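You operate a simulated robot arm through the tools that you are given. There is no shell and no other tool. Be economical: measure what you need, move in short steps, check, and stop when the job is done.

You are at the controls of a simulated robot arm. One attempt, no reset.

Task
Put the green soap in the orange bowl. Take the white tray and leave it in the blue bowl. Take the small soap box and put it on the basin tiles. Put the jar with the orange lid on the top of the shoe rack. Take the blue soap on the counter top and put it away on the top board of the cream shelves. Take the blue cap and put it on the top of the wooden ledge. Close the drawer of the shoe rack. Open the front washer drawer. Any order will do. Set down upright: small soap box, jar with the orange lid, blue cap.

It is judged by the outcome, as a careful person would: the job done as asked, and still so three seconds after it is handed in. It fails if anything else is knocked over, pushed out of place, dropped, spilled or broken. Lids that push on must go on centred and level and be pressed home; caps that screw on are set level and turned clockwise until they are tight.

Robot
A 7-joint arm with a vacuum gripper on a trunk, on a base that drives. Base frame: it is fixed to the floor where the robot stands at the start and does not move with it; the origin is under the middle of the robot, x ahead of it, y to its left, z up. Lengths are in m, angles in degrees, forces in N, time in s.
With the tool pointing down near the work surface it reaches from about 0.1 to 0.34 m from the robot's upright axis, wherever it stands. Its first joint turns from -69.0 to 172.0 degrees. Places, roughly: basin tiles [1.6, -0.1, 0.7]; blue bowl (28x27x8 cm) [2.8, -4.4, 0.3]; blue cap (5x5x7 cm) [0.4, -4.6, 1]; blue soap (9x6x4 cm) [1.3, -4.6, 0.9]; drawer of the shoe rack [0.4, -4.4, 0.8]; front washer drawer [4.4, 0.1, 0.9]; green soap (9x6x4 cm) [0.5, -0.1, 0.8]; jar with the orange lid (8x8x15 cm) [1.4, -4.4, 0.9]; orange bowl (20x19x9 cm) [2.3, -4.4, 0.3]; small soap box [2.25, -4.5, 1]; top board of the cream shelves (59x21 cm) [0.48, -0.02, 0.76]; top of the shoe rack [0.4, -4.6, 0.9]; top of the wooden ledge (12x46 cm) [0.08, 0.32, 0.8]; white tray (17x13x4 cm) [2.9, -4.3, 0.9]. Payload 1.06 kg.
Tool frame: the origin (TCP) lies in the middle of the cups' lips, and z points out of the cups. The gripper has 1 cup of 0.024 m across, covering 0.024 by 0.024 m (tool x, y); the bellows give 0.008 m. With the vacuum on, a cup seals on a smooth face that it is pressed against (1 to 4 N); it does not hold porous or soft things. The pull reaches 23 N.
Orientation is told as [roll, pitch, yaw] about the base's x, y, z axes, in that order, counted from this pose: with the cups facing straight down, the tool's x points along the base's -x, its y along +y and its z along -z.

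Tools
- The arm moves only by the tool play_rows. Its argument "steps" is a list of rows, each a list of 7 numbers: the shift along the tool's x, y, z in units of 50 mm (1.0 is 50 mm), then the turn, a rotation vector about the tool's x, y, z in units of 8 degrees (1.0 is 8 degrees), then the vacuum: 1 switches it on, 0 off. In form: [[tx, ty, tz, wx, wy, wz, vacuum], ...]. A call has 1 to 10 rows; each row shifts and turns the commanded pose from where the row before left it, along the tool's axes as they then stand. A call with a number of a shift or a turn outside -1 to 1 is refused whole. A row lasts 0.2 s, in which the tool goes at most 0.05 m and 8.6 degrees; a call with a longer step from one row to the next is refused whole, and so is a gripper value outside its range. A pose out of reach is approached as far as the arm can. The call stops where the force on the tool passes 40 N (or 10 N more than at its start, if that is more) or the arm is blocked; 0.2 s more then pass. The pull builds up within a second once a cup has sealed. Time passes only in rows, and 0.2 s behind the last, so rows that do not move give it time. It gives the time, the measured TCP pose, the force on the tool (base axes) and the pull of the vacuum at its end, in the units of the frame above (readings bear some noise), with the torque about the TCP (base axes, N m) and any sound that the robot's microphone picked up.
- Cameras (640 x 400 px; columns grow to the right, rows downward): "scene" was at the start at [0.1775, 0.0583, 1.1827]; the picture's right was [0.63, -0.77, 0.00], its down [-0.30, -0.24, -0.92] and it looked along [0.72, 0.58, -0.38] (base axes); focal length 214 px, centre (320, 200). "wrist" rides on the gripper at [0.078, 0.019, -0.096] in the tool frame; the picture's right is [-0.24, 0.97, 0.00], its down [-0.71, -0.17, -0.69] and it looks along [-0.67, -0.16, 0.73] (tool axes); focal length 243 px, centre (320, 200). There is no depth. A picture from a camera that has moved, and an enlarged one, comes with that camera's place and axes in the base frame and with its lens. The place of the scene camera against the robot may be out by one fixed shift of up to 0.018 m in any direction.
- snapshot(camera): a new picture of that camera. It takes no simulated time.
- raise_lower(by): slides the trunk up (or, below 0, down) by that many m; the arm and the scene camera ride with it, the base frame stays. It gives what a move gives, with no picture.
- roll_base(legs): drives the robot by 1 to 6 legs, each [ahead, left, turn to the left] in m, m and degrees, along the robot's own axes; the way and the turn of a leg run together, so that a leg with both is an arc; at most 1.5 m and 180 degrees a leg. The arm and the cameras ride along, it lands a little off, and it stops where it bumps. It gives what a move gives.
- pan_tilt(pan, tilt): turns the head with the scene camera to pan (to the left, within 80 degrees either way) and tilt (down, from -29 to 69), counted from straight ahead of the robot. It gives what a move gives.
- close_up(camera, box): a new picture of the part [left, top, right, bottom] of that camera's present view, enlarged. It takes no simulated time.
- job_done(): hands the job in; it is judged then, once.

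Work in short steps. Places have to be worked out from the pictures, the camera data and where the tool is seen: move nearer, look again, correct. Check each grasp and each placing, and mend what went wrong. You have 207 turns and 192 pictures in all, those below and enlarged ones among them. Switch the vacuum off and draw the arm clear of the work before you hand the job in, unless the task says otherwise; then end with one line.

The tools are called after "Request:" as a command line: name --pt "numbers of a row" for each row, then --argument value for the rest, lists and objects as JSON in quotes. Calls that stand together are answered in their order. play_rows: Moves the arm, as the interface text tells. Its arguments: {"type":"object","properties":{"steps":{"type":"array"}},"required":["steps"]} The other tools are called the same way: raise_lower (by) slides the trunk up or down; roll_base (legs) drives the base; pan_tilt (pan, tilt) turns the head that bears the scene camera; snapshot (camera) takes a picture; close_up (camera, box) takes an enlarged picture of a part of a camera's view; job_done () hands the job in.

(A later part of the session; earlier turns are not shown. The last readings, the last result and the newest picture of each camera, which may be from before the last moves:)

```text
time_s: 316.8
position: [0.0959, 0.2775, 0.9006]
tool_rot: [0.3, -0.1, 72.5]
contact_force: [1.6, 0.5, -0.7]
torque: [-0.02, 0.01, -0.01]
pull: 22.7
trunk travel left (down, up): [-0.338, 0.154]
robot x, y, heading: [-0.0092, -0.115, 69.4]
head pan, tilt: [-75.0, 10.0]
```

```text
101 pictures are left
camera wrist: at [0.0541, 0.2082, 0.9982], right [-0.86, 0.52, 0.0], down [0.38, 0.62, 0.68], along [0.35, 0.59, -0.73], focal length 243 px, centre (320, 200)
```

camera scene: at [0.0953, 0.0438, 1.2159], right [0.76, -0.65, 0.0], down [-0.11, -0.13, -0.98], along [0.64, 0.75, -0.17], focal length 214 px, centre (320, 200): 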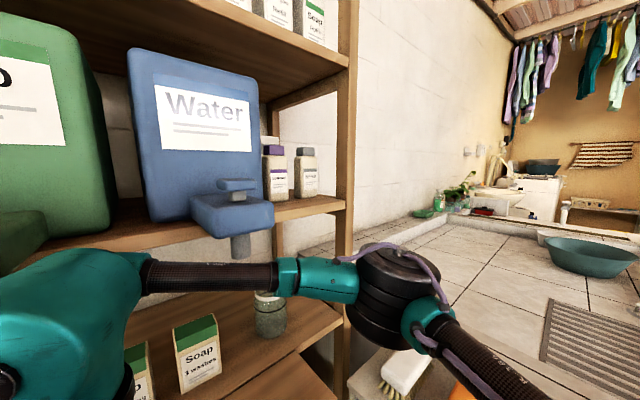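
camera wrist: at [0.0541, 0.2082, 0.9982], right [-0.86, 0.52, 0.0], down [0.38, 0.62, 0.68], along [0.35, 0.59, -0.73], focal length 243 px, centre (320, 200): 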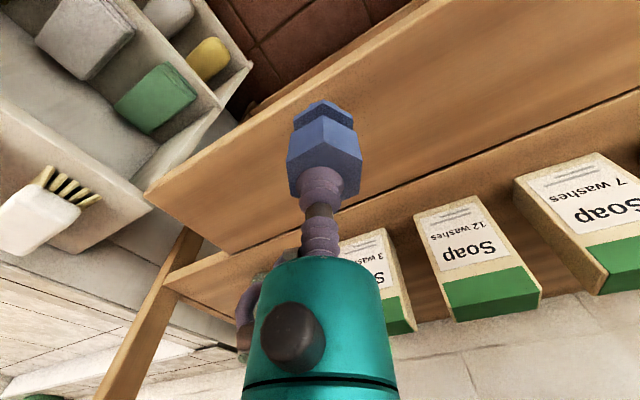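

Clear so far. A little further in, then lower to contact.

Request:
play_rows --pt "-0.3 0 0 0 0 0 1" --pt "0 0 0.2 0 0 0 1" --pt "0 0 0.15 0 0 0 1" --pt "0 0 0.1 0 0 0 1" --pt "0 0 0.1 0 0 0 1"

```text
time_s: 318.0
position: [0.101, 0.2928, 0.875]
tool_rot: [0.4, 0.0, 72.3]
contact_force: [-0.1, 0.3, 0.2]
torque: [0.0, 0.02, -0.06]
pull: 22.9
trunk travel left (down, up): [-0.338, 0.154]
robot x, y, heading: [-0.0112, -0.1118, 69.4]
head pan, tilt: [-75.0, 10.0]
```

Request:
play_rows --pt "0 0 0.08 0 0 0 1" --pt "0 0 0.08 0 0 0 1" --pt "0 0 0.08 0 0 0 1"

Request:
snapshot --camera "wrist"

```text
time_s: 318.8
position: [0.1006, 0.2926, 0.8642]
tool_rot: [0.5, -0.1, 72.3]
contact_force: [1.7, 1.3, 16.0]
torque: [-0.02, -0.03, -0.01]
pull: 22.7
trunk travel left (down, up): [-0.338, 0.154]
robot x, y, heading: [-0.0017, -0.1151, 69.2]
head pan, tilt: [-75.0, 10.0]
```

```text
100 pictures are left
camera wrist: at [0.0594, 0.2242, 0.9604], right [-0.85, 0.52, 0.01], down [0.38, 0.62, 0.69], along [0.35, 0.59, -0.73], focal length 243 px, centre (320, 200)
```

wrist: 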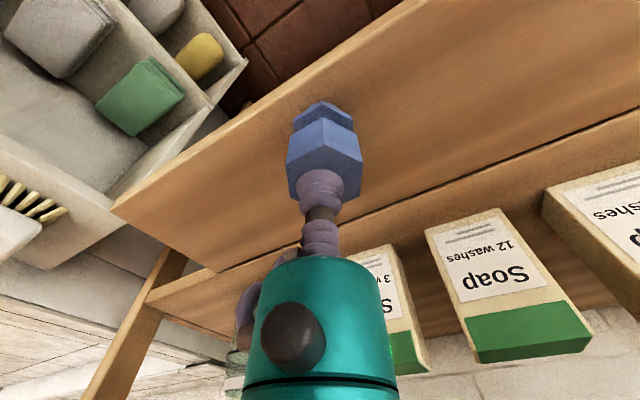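

Contact on the ledge. Release, lift slightly, then retreat straight back.

Request:
play_rows --pt "0 0 -0.08 0 0 0 1" --pt "0 0 0 0 0 0 0" --pt "0 0 0 0 0 0 0" --pt "0 0 0 0 0 0 0" --pt "0 0 -0.2 0 0 0 0" --pt "0 0 -0.3 0 0 0 0" --pt "0.6 0 0 0 0 0 0" --pt "0.8 0 -0.3 0 0 0 0" --pt "0.8 0 -0.5 0 0 0 0"

Request:
snapshot --camera "wrist"

```text
time_s: 320.8
position: [0.0664, 0.1882, 0.9314]
tool_rot: [0.3, 0.0, 72.3]
contact_force: [0.0, 0.8, -0.7]
torque: [0.0, -0.01, -0.03]
pull: 0.0
trunk travel left (down, up): [-0.338, 0.154]
robot x, y, heading: [-0.0112, -0.1174, 69.3]
head pan, tilt: [-75.0, 10.0]
```

```text
99 pictures are left
camera wrist: at [0.0252, 0.1192, 1.0285], right [-0.85, 0.52, 0.01], down [0.38, 0.62, 0.68], along [0.35, 0.59, -0.73], focal length 243 px, centre (320, 200)
```

wrist: 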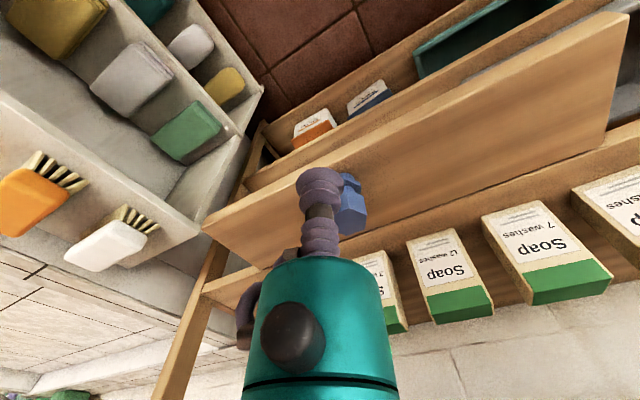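

The cap stands on the ledge. Now I'll go back for the small soap box, along the known route.

Request:
roll_base --legs '[[0, 0, -69], [0.06, -0.28, 0], [0.1, -0.1, -30], [0.8, 0.06, 0], [0.8, 0.06, 0], [0, 0, -60]]'

Request:
raise_lower --by 0.15

```text
time_s: 338.7
position: [1.5831, -1.5175, 0.9313]
tool_rot: [0.3, 0.0, -87.3]
contact_force: [0.7, 1.3, 0.2]
torque: [-0.01, 0.02, 0.0]
pull: 0.1
trunk travel left (down, up): [-0.338, 0.154]
robot x, y, heading: [1.5546, -1.2093, -90.5]
head pan, tilt: [-75.0, 10.0]
```

```text
time_s: 340.5
position: [1.5825, -1.5181, 1.0814]
tool_rot: [0.3, 0.0, -87.3]
contact_force: [0.2, 0.4, 0.3]
torque: [0.0, 0.01, 0.01]
pull: 0.2
trunk travel left (down, up): [-0.488, 0.004]
robot x, y, heading: [1.5472, -1.2064, -90.3]
head pan, tilt: [-75.0, 10.0]
```

Request:
roll_base --legs '[[0.1, 0.22, 0], [1.3, 0, 0], [0.95, 0, 0], [0, 0.43, 0]]'

Request:
pan_tilt --pan -30 --tilt 30

Request:
snapshot --camera "scene"

Request:
snapshot --camera "wrist"

```text
time_s: 357.6
position: [2.1532, -3.874, 1.0823]
tool_rot: [0.2, 0.1, -89.9]
contact_force: [1.0, 0.7, 0.4]
torque: [-0.01, -0.01, 0.0]
pull: 0.0
trunk travel left (down, up): [-0.488, 0.004]
robot x, y, heading: [2.1332, -3.5618, -92.8]
head pan, tilt: [-75.0, 10.0]
```

```text
time_s: 358.7
position: [2.1526, -3.8732, 1.0814]
tool_rot: [0.3, 0.0, -89.8]
contact_force: [-0.6, -0.6, 0.3]
torque: [-0.02, -0.02, 0.02]
pull: 0.0
trunk travel left (down, up): [-0.488, 0.004]
robot x, y, heading: [2.1335, -3.5619, -93.0]
head pan, tilt: [-30.0, 30.0]
```

```text
98 pictures are left
camera scene: at [2.0921, -3.6457, 1.3488], right [-0.84, 0.54, 0.0], down [0.27, 0.42, -0.87], along [-0.47, -0.73, -0.5], focal length 214 px, centre (320, 200)
```

scene: 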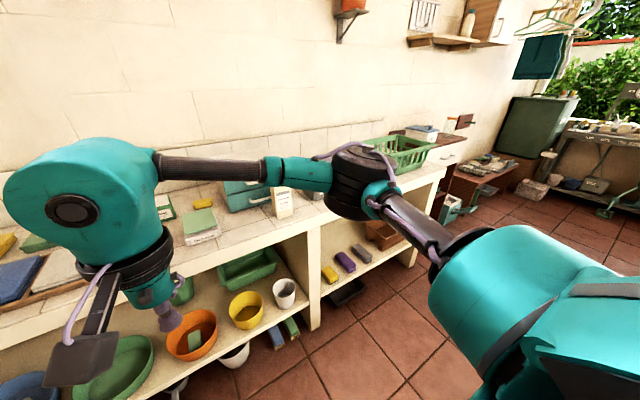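

```text
97 pictures are left
camera wrist: at [2.1705, -3.7957, 1.1783], right [0.97, -0.23, 0.01], down [-0.17, -0.71, 0.68], along [-0.15, -0.67, -0.73], focal length 243 px, centre (320, 200)
```

wrist: 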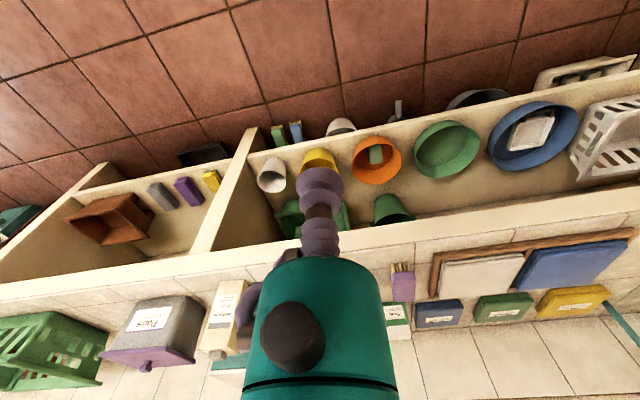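

I'll approach so that the box comes into the wrist view.

Request:
pan_tilt --pan -75 --tilt 15

Request:
roll_base --legs '[[0.36, 0.1, 3]]'

Request:
snapshot --camera "wrist"

```text
time_s: 359.8
position: [2.1528, -3.8747, 1.0817]
tool_rot: [0.3, -0.1, -89.8]
contact_force: [-0.2, -0.4, 0.4]
torque: [0.0, -0.01, 0.03]
pull: 0.1
trunk travel left (down, up): [-0.488, 0.004]
robot x, y, heading: [2.1325, -3.5635, -92.7]
head pan, tilt: [-75.0, 15.0]
```

```text
time_s: 362.2
position: [2.2644, -4.232, 1.0814]
tool_rot: [0.3, 0.1, -86.5]
contact_force: [-0.2, -0.3, 0.0]
torque: [0.03, -0.03, 0.02]
pull: 0.1
trunk travel left (down, up): [-0.488, 0.004]
robot x, y, heading: [2.2242, -3.9262, -89.7]
head pan, tilt: [-75.0, 15.0]
```

```text
96 pictures are left
camera wrist: at [2.2765, -4.1528, 1.1782], right [0.98, -0.17, 0.01], down [-0.13, -0.72, 0.68], along [-0.12, -0.67, -0.73], focal length 243 px, centre (320, 200)
```

wrist: 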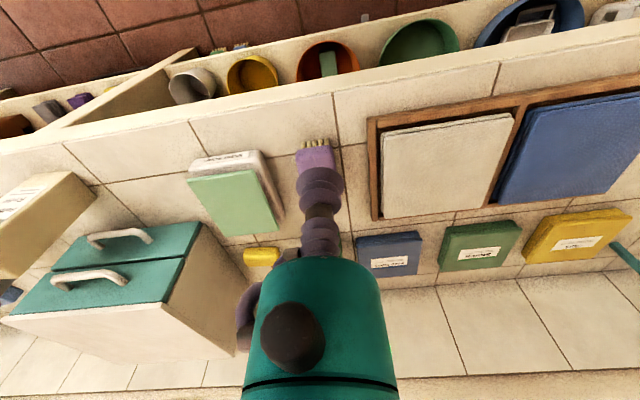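

Request:
play_rows --pt "-0.9 -0.4 0 0 0 0 0" --pt "-0.9 -0.4 0 0 0 0 0" --pt "-0.5 -0.4 0 0 0 0 0" --pt "0 0 0 0 0 0 0"

Request:
snapshot --camera "wrist"

```text
time_s: 363.2
position: [2.2125, -4.3508, 1.0813]
tool_rot: [0.2, 0.0, -86.4]
contact_force: [0.2, 0.6, -0.2]
torque: [0.01, 0.0, -0.01]
pull: 0.1
trunk travel left (down, up): [-0.488, 0.004]
robot x, y, heading: [2.2257, -3.927, -89.5]
head pan, tilt: [-75.0, 15.0]
```

```text
95 pictures are left
camera wrist: at [2.2244, -4.2716, 1.1779], right [0.98, -0.17, 0.01], down [-0.13, -0.72, 0.68], along [-0.12, -0.67, -0.73], focal length 243 px, centre (320, 200)
```

wrist: 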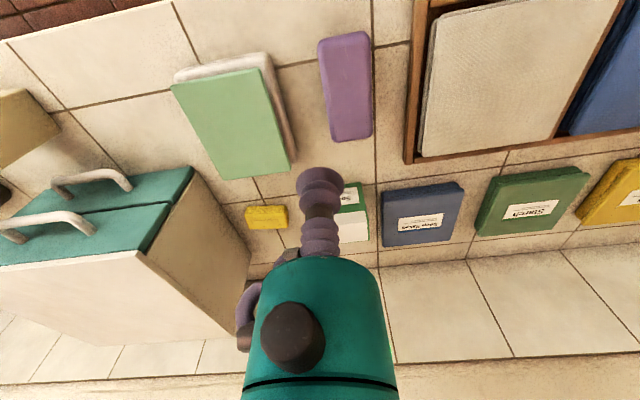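

Request:
close_up --camera "wrist" --box '[290, 160, 400, 260]'

```text
4.00 times, centred on (345, 210) of wrist
camera zoom: at [2.2244, -4.2716, 1.1779], right [0.98, -0.17, 0.01], down [-0.13, -0.72, 0.68], along [-0.12, -0.67, -0.73], focal length 970 px, centre (220, 160)
```

zoom: 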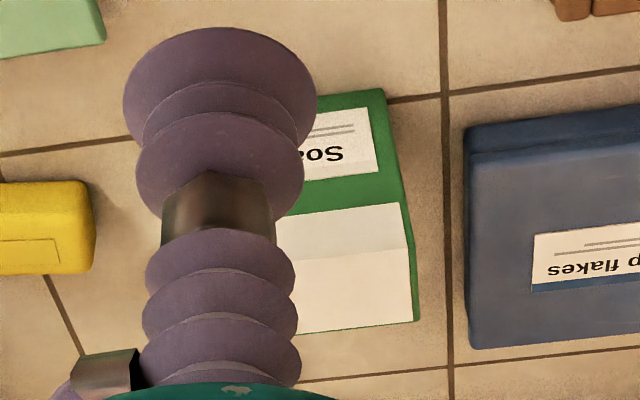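

Check it from the other side to get its full width.

Request:
play_rows --pt "0 0.9 0 0 0 0 0" --pt "0 0.9 0 0 0 0 0" --pt "0 0 0 0 0 0 0"

Request:
close_up --camera "wrist" --box '[200, 140, 360, 260]'

```text
time_s: 364.0
position: [2.3024, -4.346, 1.0804]
tool_rot: [0.4, -0.1, -86.6]
contact_force: [0.0, -0.5, -1.0]
torque: [0.01, 0.0, 0.01]
pull: 0.1
trunk travel left (down, up): [-0.488, 0.004]
robot x, y, heading: [2.2235, -3.9216, -89.3]
head pan, tilt: [-75.0, 15.0]
```

```text
3.33 times, centred on (280, 200) of wrist
camera zoom: at [2.3154, -4.2661, 1.1771], right [0.98, -0.18, 0.01], down [-0.13, -0.72, 0.68], along [-0.12, -0.67, -0.73], focal length 809 px, centre (453, 200)
```

zoom: 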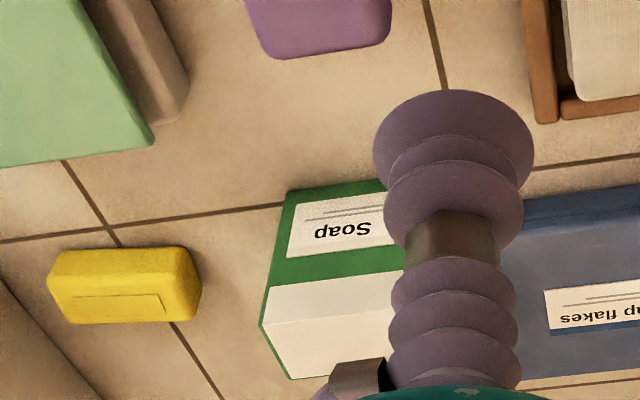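

The box: x 2.18–2.247, y −4.533…−4.575, top z≈0.95. I'll drive 0.085 m closer and reach toward (2.214, −4.552).

Request:
roll_base --legs '[[0.08, -0.05, 0]]'

Request:
play_rows --pt "-0.85 -0.25 0 0 0 0 0" --pt "-0.85 -0.25 0 0 0 0 0" --pt "-0.6 -0.2 0 0 0 0 0" --pt "0 0 0 0 0 0 0"

Request:
snapshot --camera "wrist"

```text
time_s: 365.1
position: [2.2513, -4.4261, 1.08]
tool_rot: [0.4, 0.2, -86.5]
contact_force: [0.4, 0.6, -0.9]
torque: [0.02, 0.0, 0.0]
pull: 0.1
trunk travel left (down, up): [-0.488, 0.004]
robot x, y, heading: [2.1757, -4.0004, -89.6]
head pan, tilt: [-75.0, 15.0]
```

```text
time_s: 366.1
position: [2.2221, -4.5383, 1.0824]
tool_rot: [0.4, -0.1, -86.4]
contact_force: [-0.3, -0.5, 0.1]
torque: [-0.01, 0.0, 0.0]
pull: 0.0
out of reach, approached as far as the arm can: row 3
trunk travel left (down, up): [-0.488, 0.004]
robot x, y, heading: [2.1714, -4.0012, -89.7]
head pan, tilt: [-75.0, 15.0]
```

```text
92 pictures are left
camera wrist: at [2.2357, -4.4597, 1.1772], right [0.98, -0.17, 0.01], down [-0.13, -0.72, 0.68], along [-0.11, -0.68, -0.73], focal length 243 px, centre (320, 200)
```

wrist: 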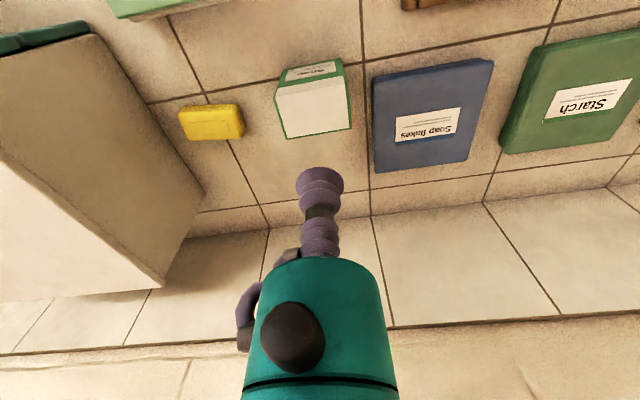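

Request:
close_up --camera "wrist" --box '[260, 40, 370, 150]'

```text
3.64 times, centred on (315, 95) of wrist
camera zoom: at [2.2357, -4.4597, 1.1772], right [0.98, -0.17, 0.01], down [-0.13, -0.72, 0.68], along [-0.11, -0.68, -0.73], focal length 882 px, centre (338, 582)
```

zoom: 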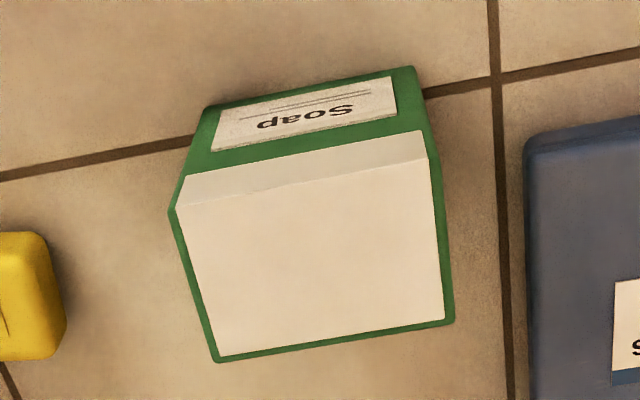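

The top face is centred at about (2.216, −4.556). I'm at the reach limit at −4.538, so I'll lower (which should gain reach) and edge the base 0.01 ahead.

Request:
roll_base --legs '[[0.012, 0, 0]]'

Request:
play_rows --pt "0 -0.1 0.5 0 0 0 0" --pt "-0.1 0 0.5 0 0 0 0" --pt "-0.1 0 0.3 0 0 0 0" --pt "0 0 0 0 0 0 0"

Request:
snapshot --camera "wrist"

```text
time_s: 366.8
position: [2.2237, -4.5531, 1.081]
tool_rot: [0.5, -0.1, -86.5]
contact_force: [0.2, 0.6, -0.5]
torque: [-0.01, -0.02, 0.0]
pull: 0.0
trunk travel left (down, up): [-0.488, 0.004]
robot x, y, heading: [2.1774, -4.0137, -89.4]
head pan, tilt: [-75.0, 15.0]
```

```text
time_s: 367.8
position: [2.2187, -4.5568, 1.0251]
tool_rot: [0.5, -0.1, -86.4]
contact_force: [0.1, -0.1, -0.6]
torque: [0.01, 0.0, 0.01]
pull: 0.1
out of reach, approached as far as the arm can: row 3
trunk travel left (down, up): [-0.488, 0.004]
robot x, y, heading: [2.1715, -4.0147, -89.6]
head pan, tilt: [-75.0, 15.0]
```

```text
90 pictures are left
camera wrist: at [2.2321, -4.477, 1.1209], right [0.98, -0.17, 0.01], down [-0.13, -0.72, 0.69], along [-0.11, -0.68, -0.73], focal length 243 px, centre (320, 200)
```

wrist: 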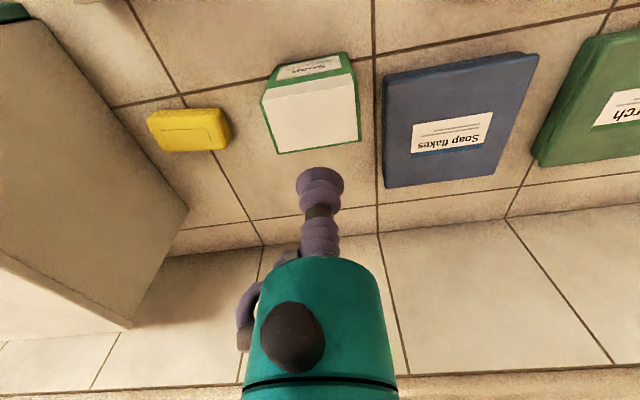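

Aligned within 3 mm. I'll switch the vacuum on and descend with the trunk to keep the reach.

Request:
play_rows --pt "0 0 0 0 0 0 1"

Request:
raise_lower --by -0.068

Request:
snapshot --camera "wrist"

```text
time_s: 368.2
position: [2.2189, -4.5572, 1.0247]
tool_rot: [0.3, -0.1, -86.4]
contact_force: [0.5, -0.6, 0.6]
torque: [-0.01, 0.03, 0.0]
pull: 0.1
trunk travel left (down, up): [-0.488, 0.004]
robot x, y, heading: [2.1738, -4.0147, -89.6]
head pan, tilt: [-75.0, 15.0]
```

```text
time_s: 369.3
position: [2.2184, -4.5596, 0.9562]
tool_rot: [0.5, -0.2, -86.6]
contact_force: [-0.2, 0.2, -1.5]
torque: [-0.01, 0.02, 0.01]
pull: 22.8
trunk travel left (down, up): [-0.42, 0.072]
robot x, y, heading: [2.1748, -4.0157, -89.3]
head pan, tilt: [-75.0, 15.0]
```

```text
89 pictures are left
camera wrist: at [2.2315, -4.4777, 1.0524], right [0.98, -0.18, 0.01], down [-0.13, -0.72, 0.68], along [-0.12, -0.68, -0.73], focal length 243 px, centre (320, 200)
```

wrist: 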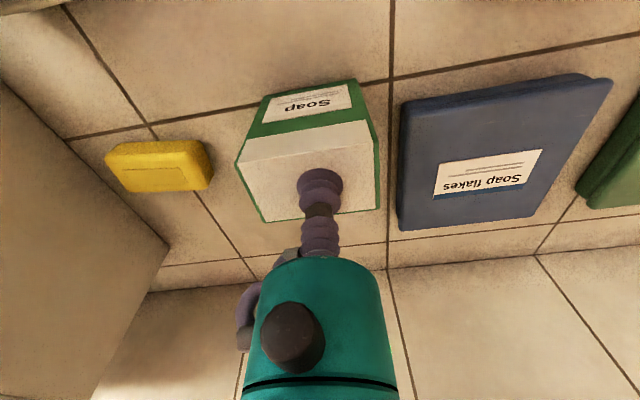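

Sealed. Lift with the trunk and arm, then draw back.

Request:
raise_lower --by 0.07

Request:
play_rows --pt "0.5 0 0 0 0 0 1" --pt "0.8 0 -0.4 0 0 0 1" --pt "0.8 0 -0.4 0 0 0 1" --pt "0.8 0 -0.4 0 0 0 1" --pt "0.8 0 -0.4 0 0 0 1" --pt "0 0 0 0 0 0 1"

Request:
snapshot --camera "wrist"

```text
time_s: 370.4
position: [2.2184, -4.5559, 1.0259]
tool_rot: [0.5, -0.3, -86.3]
contact_force: [-0.4, 0.3, -1.5]
torque: [-0.02, -0.01, 0.01]
pull: 22.9
trunk travel left (down, up): [-0.49, 0.002]
robot x, y, heading: [2.1736, -4.0179, -89.6]
head pan, tilt: [-75.0, 15.0]
```

```text
time_s: 371.8
position: [2.2086, -4.3729, 1.105]
tool_rot: [0.4, -0.3, -86.5]
contact_force: [-0.3, 0.2, -1.2]
torque: [0.01, 0.01, 0.03]
pull: 22.6
trunk travel left (down, up): [-0.49, 0.002]
robot x, y, heading: [2.1763, -4.0093, -89.6]
head pan, tilt: [-75.0, 15.0]
```

```text
88 pictures are left
camera wrist: at [2.221, -4.293, 1.2015], right [0.98, -0.18, 0.01], down [-0.13, -0.71, 0.69], along [-0.12, -0.68, -0.73], focal length 243 px, centre (320, 200)
```

wrist: 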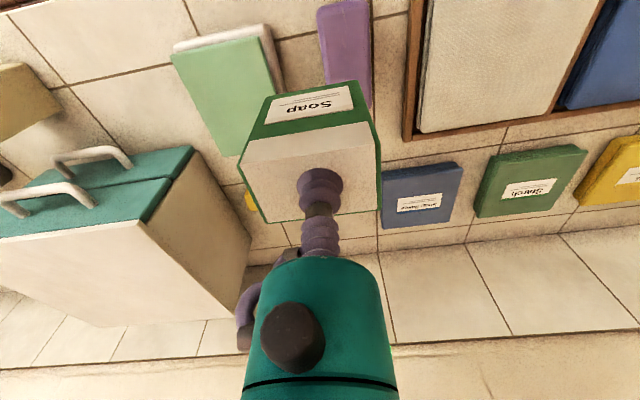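

The box is held. Back out, go up the aisle and turn toward the basin.

Request:
roll_base --legs '[[-0.4, 0, 0], [0, -0.42, 0], [-1.25, 0, 0], [-1.15, 0, 0], [0, 0, 90], [0, 0, 89.5]]'

Request:
pan_tilt --pan -30 --tilt 30

Request:
snapshot --camera "scene"

Request:
snapshot --camera "wrist"

```text
time_s: 397.0
position: [1.7087, -0.8729, 1.1052]
tool_rot: [0.5, -0.5, 92.6]
contact_force: [-0.6, -0.2, -0.9]
torque: [0.02, -0.02, 0.02]
pull: 23.2
trunk travel left (down, up): [-0.49, 0.002]
robot x, y, heading: [1.7365, -1.2282, 89.5]
head pan, tilt: [-75.0, 15.0]
```

```text
time_s: 398.2
position: [1.7095, -0.8723, 1.1051]
tool_rot: [0.4, -0.4, 92.6]
contact_force: [0.1, 0.1, -1.3]
torque: [-0.01, 0.01, 0.03]
pull: 22.6
trunk travel left (down, up): [-0.49, 0.002]
robot x, y, heading: [1.7369, -1.2318, 89.4]
head pan, tilt: [-30.0, 30.0]
```

```text
87 pictures are left
camera scene: at [1.7931, -1.1503, 1.3505], right [0.86, -0.51, 0.0], down [-0.25, -0.43, -0.87], along [0.44, 0.75, -0.5], focal length 214 px, centre (320, 200)
```

scene: 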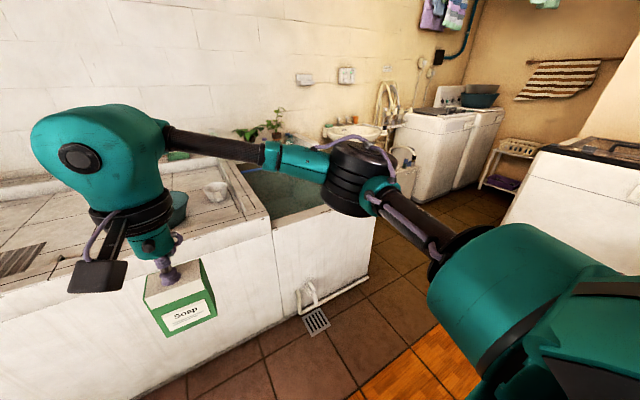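

```text
86 pictures are left
camera wrist: at [1.6942, -0.9516, 1.2014], right [-0.98, 0.19, 0.01], down [0.14, 0.71, 0.69], along [0.13, 0.68, -0.73], focal length 243 px, centre (320, 200)
```

wrist: 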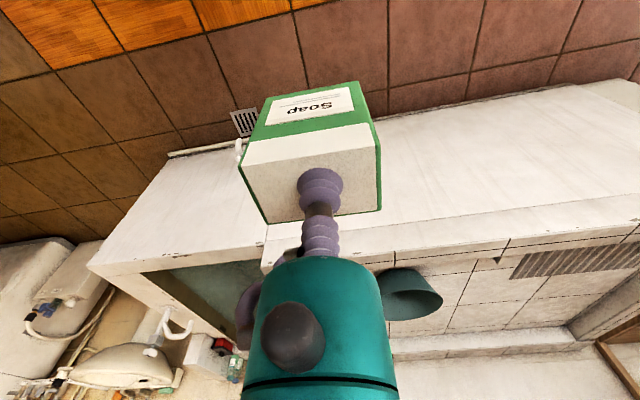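

The basin's front wall is at about y=-0.35; a teal bowl stands inside near (1.52, 0.02). I'll approach to y≈-0.78 and look.

Request:
pan_tilt --pan -75 --tilt 15

Request:
roll_base --legs '[[0.45, 0.03, 0]]'

Request:
snapshot --camera "wrist"

```text
time_s: 399.3
position: [1.7093, -0.8741, 1.106]
tool_rot: [0.4, -0.4, 92.7]
contact_force: [-0.2, 0.1, -1.1]
torque: [0.0, -0.02, 0.01]
pull: 23.2
trunk travel left (down, up): [-0.49, 0.002]
robot x, y, heading: [1.7392, -1.2313, 89.6]
head pan, tilt: [-75.0, 15.0]
```

```text
time_s: 402.0
position: [1.687, -0.4207, 1.1055]
tool_rot: [0.4, -0.3, 92.3]
contact_force: [0.6, 0.5, -1.1]
torque: [-0.05, 0.0, -0.03]
pull: 23.0
trunk travel left (down, up): [-0.49, 0.002]
robot x, y, heading: [1.709, -0.7816, 89.1]
head pan, tilt: [-75.0, 15.0]
```

```text
85 pictures are left
camera wrist: at [1.6703, -0.4998, 1.2013], right [-0.98, 0.2, 0.01], down [0.15, 0.71, 0.69], along [0.13, 0.68, -0.73], focal length 243 px, centre (320, 200)
```

wrist: 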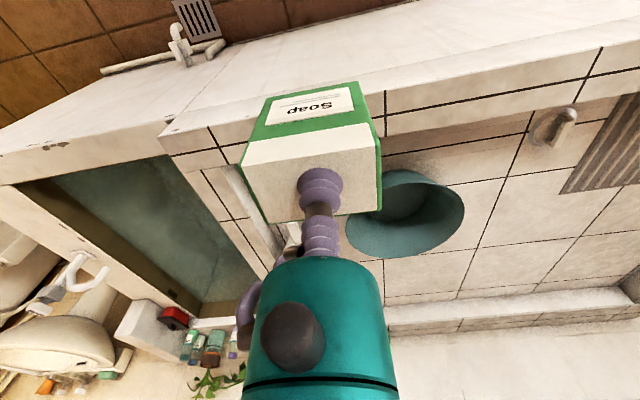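

The bowl spans x≈1.40–1.70. I'll check the free tile area on the +x side with the scene camera.

Request:
pan_tilt --pan -35 --tilt 35

Request:
snapshot --camera "scene"

```text
time_s: 403.1
position: [1.6861, -0.4203, 1.105]
tool_rot: [0.4, -0.4, 92.4]
contact_force: [-0.3, 0.2, -1.2]
torque: [-0.01, 0.05, -0.01]
pull: 23.5
trunk travel left (down, up): [-0.49, 0.002]
robot x, y, heading: [1.7116, -0.7793, 89.3]
head pan, tilt: [-35.0, 35.0]
```

```text
84 pictures are left
camera scene: at [1.7736, -0.7055, 1.3427], right [0.81, -0.58, 0.0], down [-0.34, -0.47, -0.82], along [0.48, 0.66, -0.57], focal length 214 px, centre (320, 200)
```

scene: 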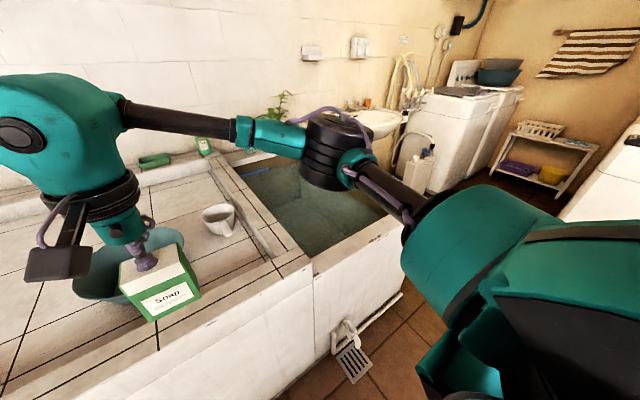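

Request:
close_up --camera "scene" --box '[100, 160, 340, 360]'

```text
2.00 times, centred on (220, 260) of scene
camera zoom: at [1.7736, -0.7055, 1.3427], right [0.81, -0.58, 0.0], down [-0.34, -0.47, -0.82], along [0.48, 0.66, -0.57], focal length 429 px, centre (520, 80)
```

zoom: 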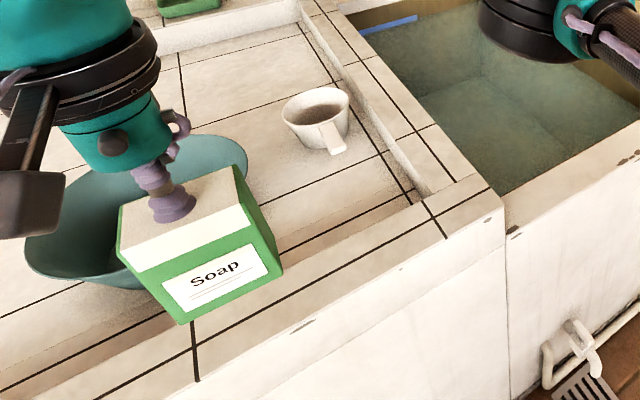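

Tile floor is free at about (1.77, −0.16), between the bowl, the cup (≈1.82, 0.0) and the front rim. I'll go there.

Request:
pan_tilt --pan -75 --tilt 15

Request:
roll_base --legs '[[0.12, -0.085, 0]]'

Request:
play_rows --pt "-0.9 0 0 0 0 0 1" --pt "-0.9 0 0 0 0 0 1" --pt "-0.9 0 0 0 0 0 1" --pt "0 0 0.5 0 0 0 1" --pt "0 0 0.5 0 0 0 1" --pt "0 0 0.5 0 0 0 1" --pt "0 0 0 0 0 0 1"

Request:
snapshot --camera "wrist"

```text
time_s: 404.1
position: [1.6863, -0.4209, 1.1047]
tool_rot: [0.5, -0.4, 92.4]
contact_force: [0.0, 0.5, -1.9]
torque: [-0.01, -0.03, 0.02]
pull: 22.7
trunk travel left (down, up): [-0.49, 0.002]
robot x, y, heading: [1.7141, -0.7794, 89.2]
head pan, tilt: [-75.0, 15.0]
```

```text
time_s: 405.6
position: [1.773, -0.3023, 1.1056]
tool_rot: [0.3, -0.3, 92.2]
contact_force: [-0.5, -0.4, -1.9]
torque: [0.0, 0.0, 0.01]
pull: 22.6
trunk travel left (down, up): [-0.49, 0.002]
robot x, y, heading: [1.8001, -0.6649, 89.2]
head pan, tilt: [-75.0, 15.0]
```

```text
time_s: 407.1
position: [1.7675, -0.1697, 1.0301]
tool_rot: [0.4, -0.5, 92.1]
contact_force: [0.5, -0.1, -1.4]
torque: [-0.01, 0.02, 0.0]
pull: 22.9
trunk travel left (down, up): [-0.49, 0.002]
robot x, y, heading: [1.7985, -0.6651, 89.2]
head pan, tilt: [-75.0, 15.0]
```

```text
82 pictures are left
camera wrist: at [1.751, -0.2479, 1.1258], right [-0.98, 0.2, 0.01], down [0.15, 0.71, 0.69], along [0.13, 0.68, -0.73], focal length 243 px, centre (320, 200)
```

wrist: 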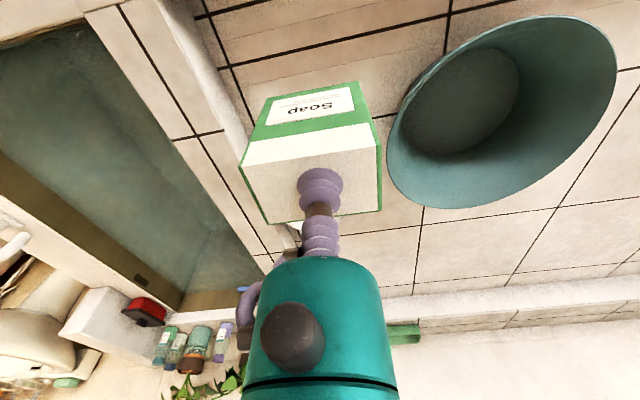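

Clear all round. Lower with the trunk.

Request:
raise_lower --by -0.15

Request:
snapshot --camera "wrist"

```text
time_s: 408.9
position: [1.7661, -0.1682, 0.8824]
tool_rot: [0.5, -0.5, 92.1]
contact_force: [0.6, -1.0, -1.7]
torque: [-0.01, 0.0, 0.04]
pull: 22.6
trunk travel left (down, up): [-0.34, 0.152]
robot x, y, heading: [1.8004, -0.6617, 89.3]
head pan, tilt: [-75.0, 15.0]
```

```text
81 pictures are left
camera wrist: at [1.7506, -0.2468, 0.9775], right [-0.98, 0.2, 0.01], down [0.15, 0.71, 0.69], along [0.13, 0.68, -0.72], focal length 243 px, centre (320, 200)
```

wrist: 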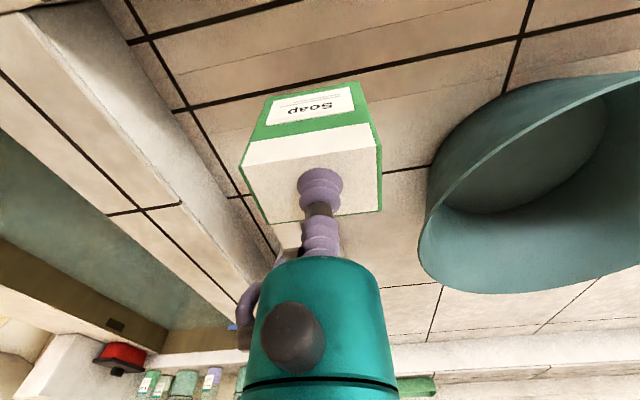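

Request:
play_rows --pt "0 0 0.4 0 0 0 1" --pt "0 0 0.2 0 0 0 1" --pt "0 0 0.15 0 0 0 1" --pt "0 0 0.1 0 0 0 1" --pt "0 0 0.1 0 0 0 1" --pt "0 0 0.1 0 0 0 1"

Request:
snapshot --camera "wrist"

```text
time_s: 410.3
position: [1.7653, -0.1671, 0.8302]
tool_rot: [0.7, -0.6, 92.1]
contact_force: [-1.7, 2.8, 12.3]
torque: [-0.03, -0.06, -0.02]
pull: 22.6
trunk travel left (down, up): [-0.34, 0.152]
robot x, y, heading: [1.7954, -0.661, 89.1]
head pan, tilt: [-75.0, 15.0]
```

```text
80 pictures are left
camera wrist: at [1.7498, -0.2469, 0.9263], right [-0.98, 0.2, 0.01], down [0.15, 0.71, 0.69], along [0.13, 0.68, -0.72], focal length 243 px, centre (320, 200)
```

wrist: 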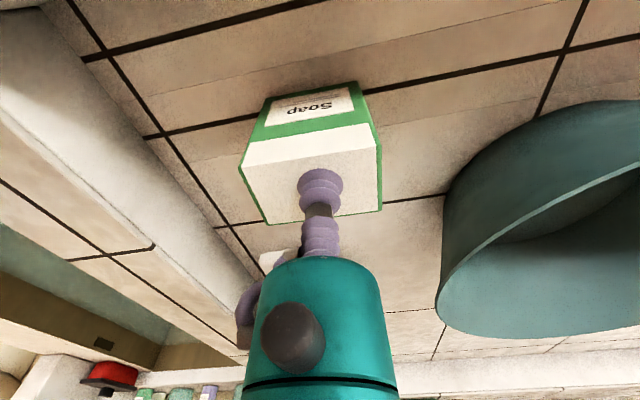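

Contact with the tiles. Ease off, release, lift.

Request:
play_rows --pt "0 0 -0.04 0 0 0 1" --pt "0 0 0 0 0 0 0" --pt "0 0 0 0 0 0 0" --pt "0 0 0 0 0 0 0" --pt "0 0 -0.2 0 0 0 0" --pt "0 0 -0.6 0 0 0 0" --pt "0 0 -0.8 0 0 0 0"

Request:
raise_lower --by 0.15

Request:
play_rows --pt "0.8 0 0 0 0 0 0" --pt "0.8 0 0 0 0 0 0" --pt "0 0 0 0 0 0 0"

Request:
snapshot --camera "wrist"

```text
time_s: 411.9
position: [1.768, -0.1671, 0.9116]
tool_rot: [0.6, -0.5, 92.0]
contact_force: [-0.8, -0.6, 0.0]
torque: [0.01, 0.01, 0.01]
pull: 0.0
trunk travel left (down, up): [-0.34, 0.152]
robot x, y, heading: [1.7975, -0.6594, 88.9]
head pan, tilt: [-75.0, 15.0]
```

```text
time_s: 413.6
position: [1.7667, -0.1673, 1.0603]
tool_rot: [0.4, -0.3, 92.2]
contact_force: [0.2, -0.1, -1.2]
torque: [-0.03, -0.02, 0.02]
pull: 0.2
trunk travel left (down, up): [-0.49, 0.002]
robot x, y, heading: [1.7955, -0.6617, 89.4]
head pan, tilt: [-75.0, 15.0]
```

```text
time_s: 414.4
position: [1.7701, -0.2465, 1.0575]
tool_rot: [0.4, -0.4, 92.1]
contact_force: [0.2, 0.1, 0.0]
torque: [0.0, -0.02, -0.02]
pull: 0.1
trunk travel left (down, up): [-0.49, 0.002]
robot x, y, heading: [1.7988, -0.6598, 89.1]
head pan, tilt: [-75.0, 15.0]
```

```text
79 pictures are left
camera wrist: at [1.7541, -0.3261, 1.1549], right [-0.98, 0.2, 0.01], down [0.15, 0.71, 0.69], along [0.13, 0.68, -0.73], focal length 243 px, centre (320, 200)
```

wrist: 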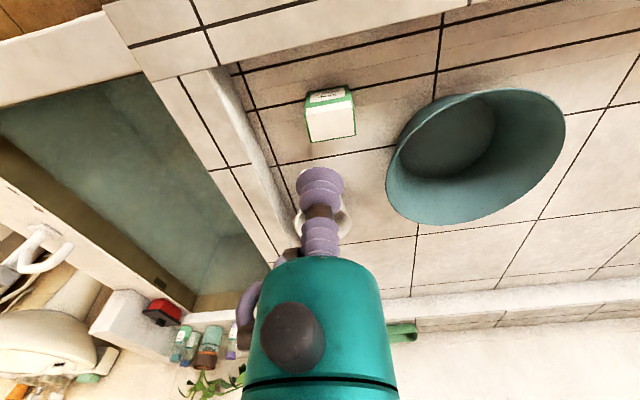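

The box stands upright on the tiles. Next, the washer drawer at about (4.4, 0.1): back off, turn to face +x and look.

Request:
roll_base --legs '[[-0.4, 0, 0], [0, 0, -89]]'

Request:
pan_tilt --pan -20 --tilt 15

Request:
snapshot --camera "scene"

```text
time_s: 420.8
position: [2.2064, -1.0426, 1.0589]
tool_rot: [0.4, -0.5, 1.0]
contact_force: [0.1, -0.8, -0.8]
torque: [0.01, -0.01, -0.01]
pull: 0.0
trunk travel left (down, up): [-0.49, 0.002]
robot x, y, heading: [1.7947, -1.0615, -2.0]
head pan, tilt: [-75.0, 15.0]
```

```text
time_s: 422.1
position: [2.2072, -1.0425, 1.0594]
tool_rot: [0.5, -0.4, 1.0]
contact_force: [0.4, 0.0, -0.8]
torque: [0.02, -0.03, -0.03]
pull: 0.1
trunk travel left (down, up): [-0.49, 0.002]
robot x, y, heading: [1.7882, -1.0625, -1.8]
head pan, tilt: [-20.0, 15.0]
```

```text
78 pictures are left
camera scene: at [1.8909, -1.0974, 1.3747], right [-0.38, -0.93, 0.0], down [-0.24, 0.1, -0.97], along [0.9, -0.36, -0.26], focal length 214 px, centre (320, 200)
```

scene: 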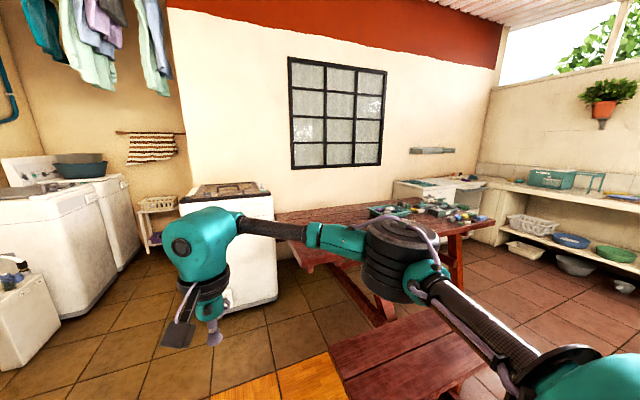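

Request:
pan_tilt --pan -8 --tilt 15

Request:
close_up --camera "scene" --box '[0, 120, 260, 320]'

```text
time_s: 422.8
position: [2.2066, -1.0425, 1.0592]
tool_rot: [0.4, -0.4, 1.0]
contact_force: [-0.3, -0.4, -0.8]
torque: [0.03, 0.04, -0.03]
pull: 0.1
trunk travel left (down, up): [-0.49, 0.002]
robot x, y, heading: [1.7921, -1.0624, -2.2]
head pan, tilt: [-8.0, 15.0]
```

```text
2.00 times, centred on (130, 220) of scene
camera zoom: at [1.8963, -1.0787, 1.3747], right [-0.17, -0.98, 0.0], down [-0.25, 0.05, -0.97], along [0.95, -0.17, -0.26], focal length 429 px, centre (700, 160)
```

zoom: 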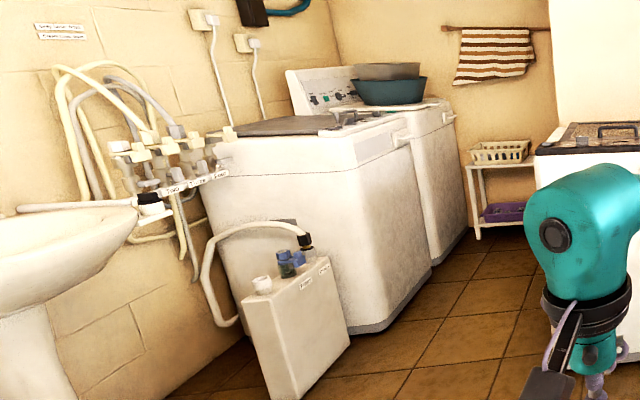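

The washers face −y; the nearer one's front is at about y≈0.2, x≈4.0–4.64, with a handle high up. I'll drive to (3.0, −0.8) and look again.

Request:
pan_tilt --pan -75 --tilt 15

Request:
roll_base --legs '[[1.2, 0.28, 2]]'

Request:
pan_tilt --pan 0 --tilt 20

Request:
snapshot --camera "scene"

```text
time_s: 424.2
position: [2.207, -1.0415, 1.059]
tool_rot: [0.4, -0.4, 1.0]
contact_force: [-0.8, 0.2, 0.3]
torque: [0.0, 0.02, 0.02]
pull: 0.0
trunk travel left (down, up): [-0.49, 0.002]
robot x, y, heading: [1.7914, -1.0607, -2.0]
head pan, tilt: [-75.0, 15.0]
```

```text
time_s: 430.4
position: [3.4046, -0.8185, 1.0595]
tool_rot: [0.3, -0.4, 0.3]
contact_force: [-0.1, 0.0, 0.4]
torque: [0.0, 0.02, 0.0]
pull: 0.1
trunk travel left (down, up): [-0.49, 0.002]
robot x, y, heading: [2.9904, -0.8319, -2.7]
head pan, tilt: [-75.0, 15.0]
```

```text
time_s: 431.8
position: [3.4046, -0.8183, 1.0587]
tool_rot: [0.5, -0.3, 0.3]
contact_force: [0.4, -0.2, 0.5]
torque: [0.01, 0.04, 0.02]
pull: 0.1
trunk travel left (down, up): [-0.49, 0.002]
robot x, y, heading: [2.9916, -0.8295, -3.0]
head pan, tilt: [0.0, 20.0]
```

```text
76 pictures are left
camera scene: at [3.095, -0.8377, 1.3666], right [-0.05, -1.0, 0.0], down [-0.34, 0.02, -0.94], along [0.94, -0.05, -0.34], focal length 214 px, centre (320, 200)
```

scene: 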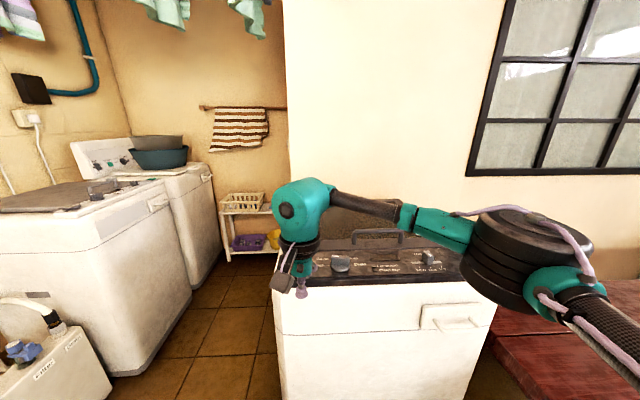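

Request:
close_up --camera "scene" --box '[0, 120, 240, 280]'

Request:
close_up --camera "scene" --box '[260, 210, 510, 380]'

```text
2.50 times, centred on (120, 200) of scene
camera zoom: at [3.095, -0.8377, 1.3666], right [-0.05, -1.0, 0.0], down [-0.34, 0.02, -0.94], along [0.94, -0.05, -0.34], focal length 536 px, centre (820, 200)
```

zoom: 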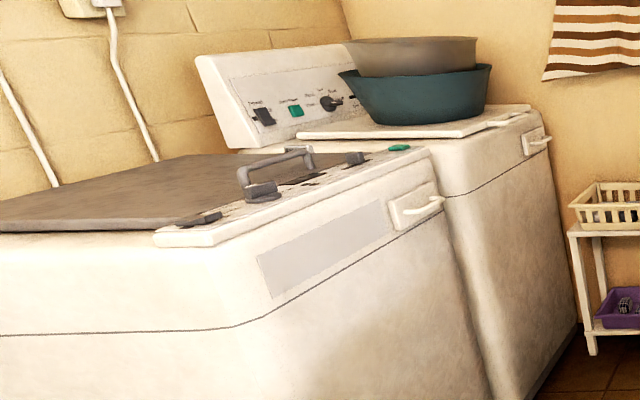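

```text
2.35 times, centred on (385, 295) of scene
camera zoom: at [3.095, -0.8377, 1.3666], right [-0.05, -1.0, 0.0], down [-0.34, 0.02, -0.94], along [0.94, -0.05, -0.34], focal length 505 px, centre (167, -24)
```

zoom: 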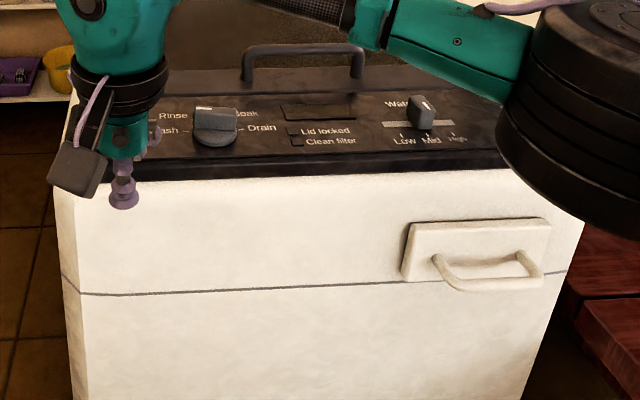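

The drawer of the nearer wall-side washer computes to (4.40, 0.106, 0.90), matching the given place; it is a small panel with a loop handle. I'll retract the arm, and drive along y≈−0.34 to stand in front of it.

Request:
pan_tilt --pan -75 --tilt 10

Request:
play_rows --pt "0.9 0 0 0 0 0 0" --pt "0.9 0 0 0 0 0 0" --pt "0.6 0 0 0 0 0 0" --pt "0 0 0 0 0 0 0"

Request:
roll_base --legs '[[0.2, 0.5, 2], [1.05, 0, 0]]'

Request:
snapshot --camera "wrist"

```text
time_s: 433.3
position: [3.4052, -0.8194, 1.0597]
tool_rot: [0.4, -0.4, 0.2]
contact_force: [-0.5, -0.6, -0.9]
torque: [0.01, 0.04, -0.04]
pull: 0.1
trunk travel left (down, up): [-0.49, 0.002]
robot x, y, heading: [2.9877, -0.83, -2.7]
head pan, tilt: [-75.0, 10.0]
```

```text
time_s: 434.3
position: [3.2867, -0.823, 1.0594]
tool_rot: [0.4, -0.3, 0.2]
contact_force: [0.2, 0.2, -0.4]
torque: [-0.01, -0.02, -0.04]
pull: 0.2
trunk travel left (down, up): [-0.49, 0.002]
robot x, y, heading: [2.9836, -0.8314, -2.8]
head pan, tilt: [-75.0, 10.0]
```

```text
time_s: 444.2
position: [4.5637, -0.3388, 1.0593]
tool_rot: [0.4, -0.4, 2.5]
contact_force: [0.2, -0.7, -0.3]
torque: [-0.01, 0.03, 0.01]
pull: 0.0
trunk travel left (down, up): [-0.49, 0.002]
robot x, y, heading: [4.2726, -0.3626, -0.3]
head pan, tilt: [-75.0, 10.0]
```

```text
73 pictures are left
camera wrist: at [4.484, -0.3244, 1.1555], right [0.19, 0.98, 0.01], down [0.71, -0.14, 0.69], along [0.68, -0.12, -0.73], focal length 243 px, centre (320, 200)
```

wrist: 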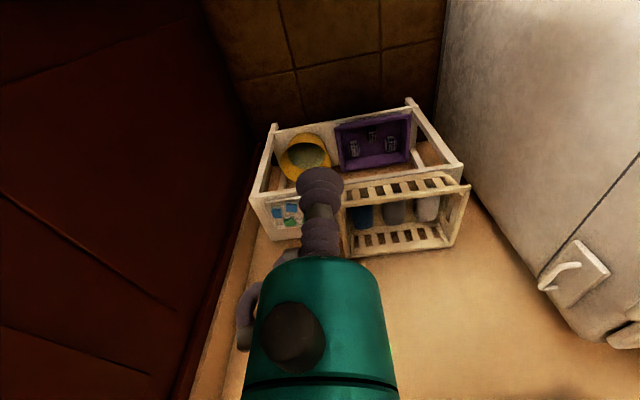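

Turn left in place to face the washer.

Request:
roll_base --legs '[[0, 0, 45], [0, 0, 45]]'

Request:
snapshot --camera "wrist"

Request:
pan_tilt --pan -40 --tilt 40

Request:
snapshot --camera "scene"

```text
time_s: 448.7
position: [4.2451, -0.0663, 1.0595]
tool_rot: [0.4, -0.4, 92.4]
contact_force: [0.6, -0.2, 0.1]
torque: [0.02, 0.0, -0.02]
pull: 0.0
trunk travel left (down, up): [-0.49, 0.002]
robot x, y, heading: [4.2701, -0.3603, 89.5]
head pan, tilt: [-75.0, 10.0]
```

```text
72 pictures are left
camera wrist: at [4.2302, -0.1451, 1.1555], right [-0.98, 0.19, 0.01], down [0.15, 0.71, 0.69], along [0.13, 0.68, -0.73], focal length 243 px, centre (320, 200)
```

wrist: 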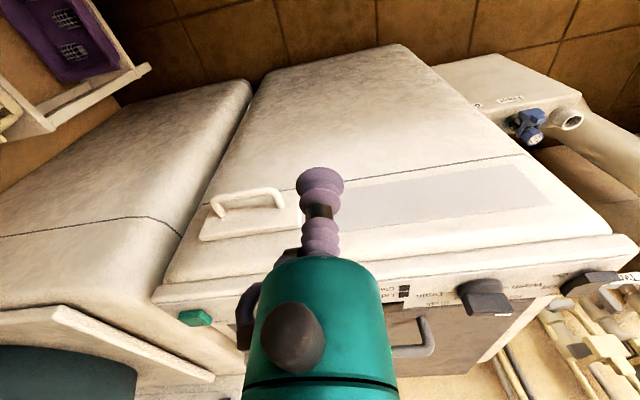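

```text
time_s: 449.7
position: [4.2452, -0.0656, 1.0601]
tool_rot: [0.5, -0.4, 92.3]
contact_force: [0.5, -0.7, 0.2]
torque: [-0.01, 0.0, 0.03]
pull: 0.1
trunk travel left (down, up): [-0.49, 0.002]
robot x, y, heading: [4.2709, -0.361, 89.5]
head pan, tilt: [-40.0, 40.0]
```

```text
71 pictures are left
camera scene: at [4.3326, -0.2953, 1.3352], right [0.76, -0.65, 0.0], down [-0.42, -0.49, -0.77], along [0.5, 0.58, -0.64], focal length 214 px, centre (320, 200)
```

scene: 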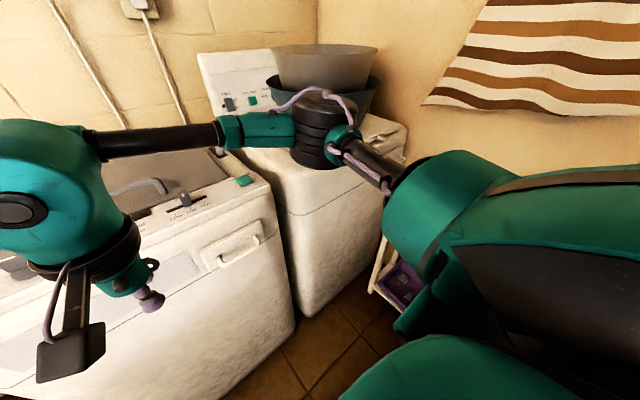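

Request:
close_up --camera "wrist" --box '[180, 170, 340, 270]'

Request:
close_up --camera "scene" --box '[160, 190, 300, 300]'

```text
4.00 times, centred on (260, 220) of wrist
camera zoom: at [4.2301, -0.1452, 1.1556], right [-0.98, 0.19, 0.01], down [0.15, 0.71, 0.69], along [0.13, 0.68, -0.73], focal length 970 px, centre (560, 120)
```

zoom: 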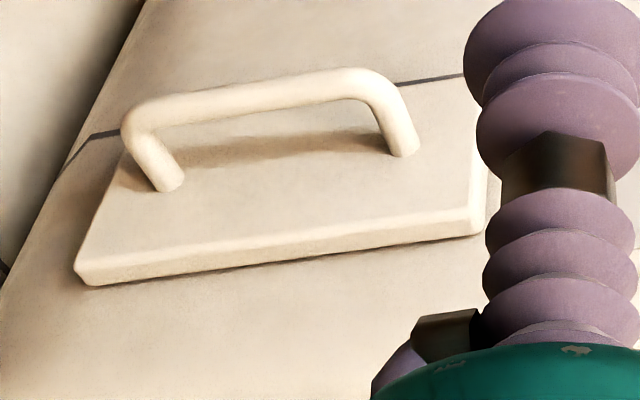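

```text
3.64 times, centred on (230, 245) of scene
camera zoom: at [4.3326, -0.2953, 1.3352], right [0.76, -0.65, 0.0], down [-0.42, -0.49, -0.77], along [0.5, 0.58, -0.64], focal length 780 px, centre (647, 36)
```

zoom: 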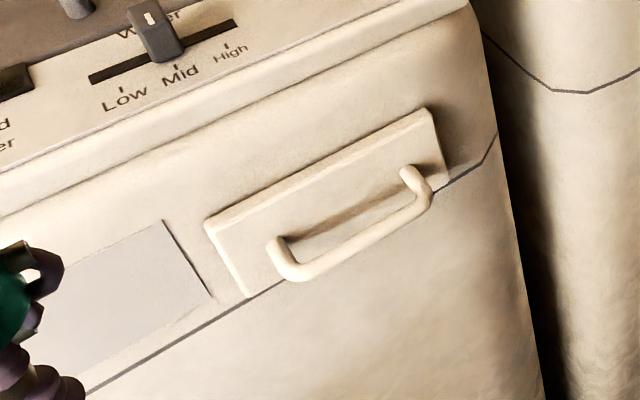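

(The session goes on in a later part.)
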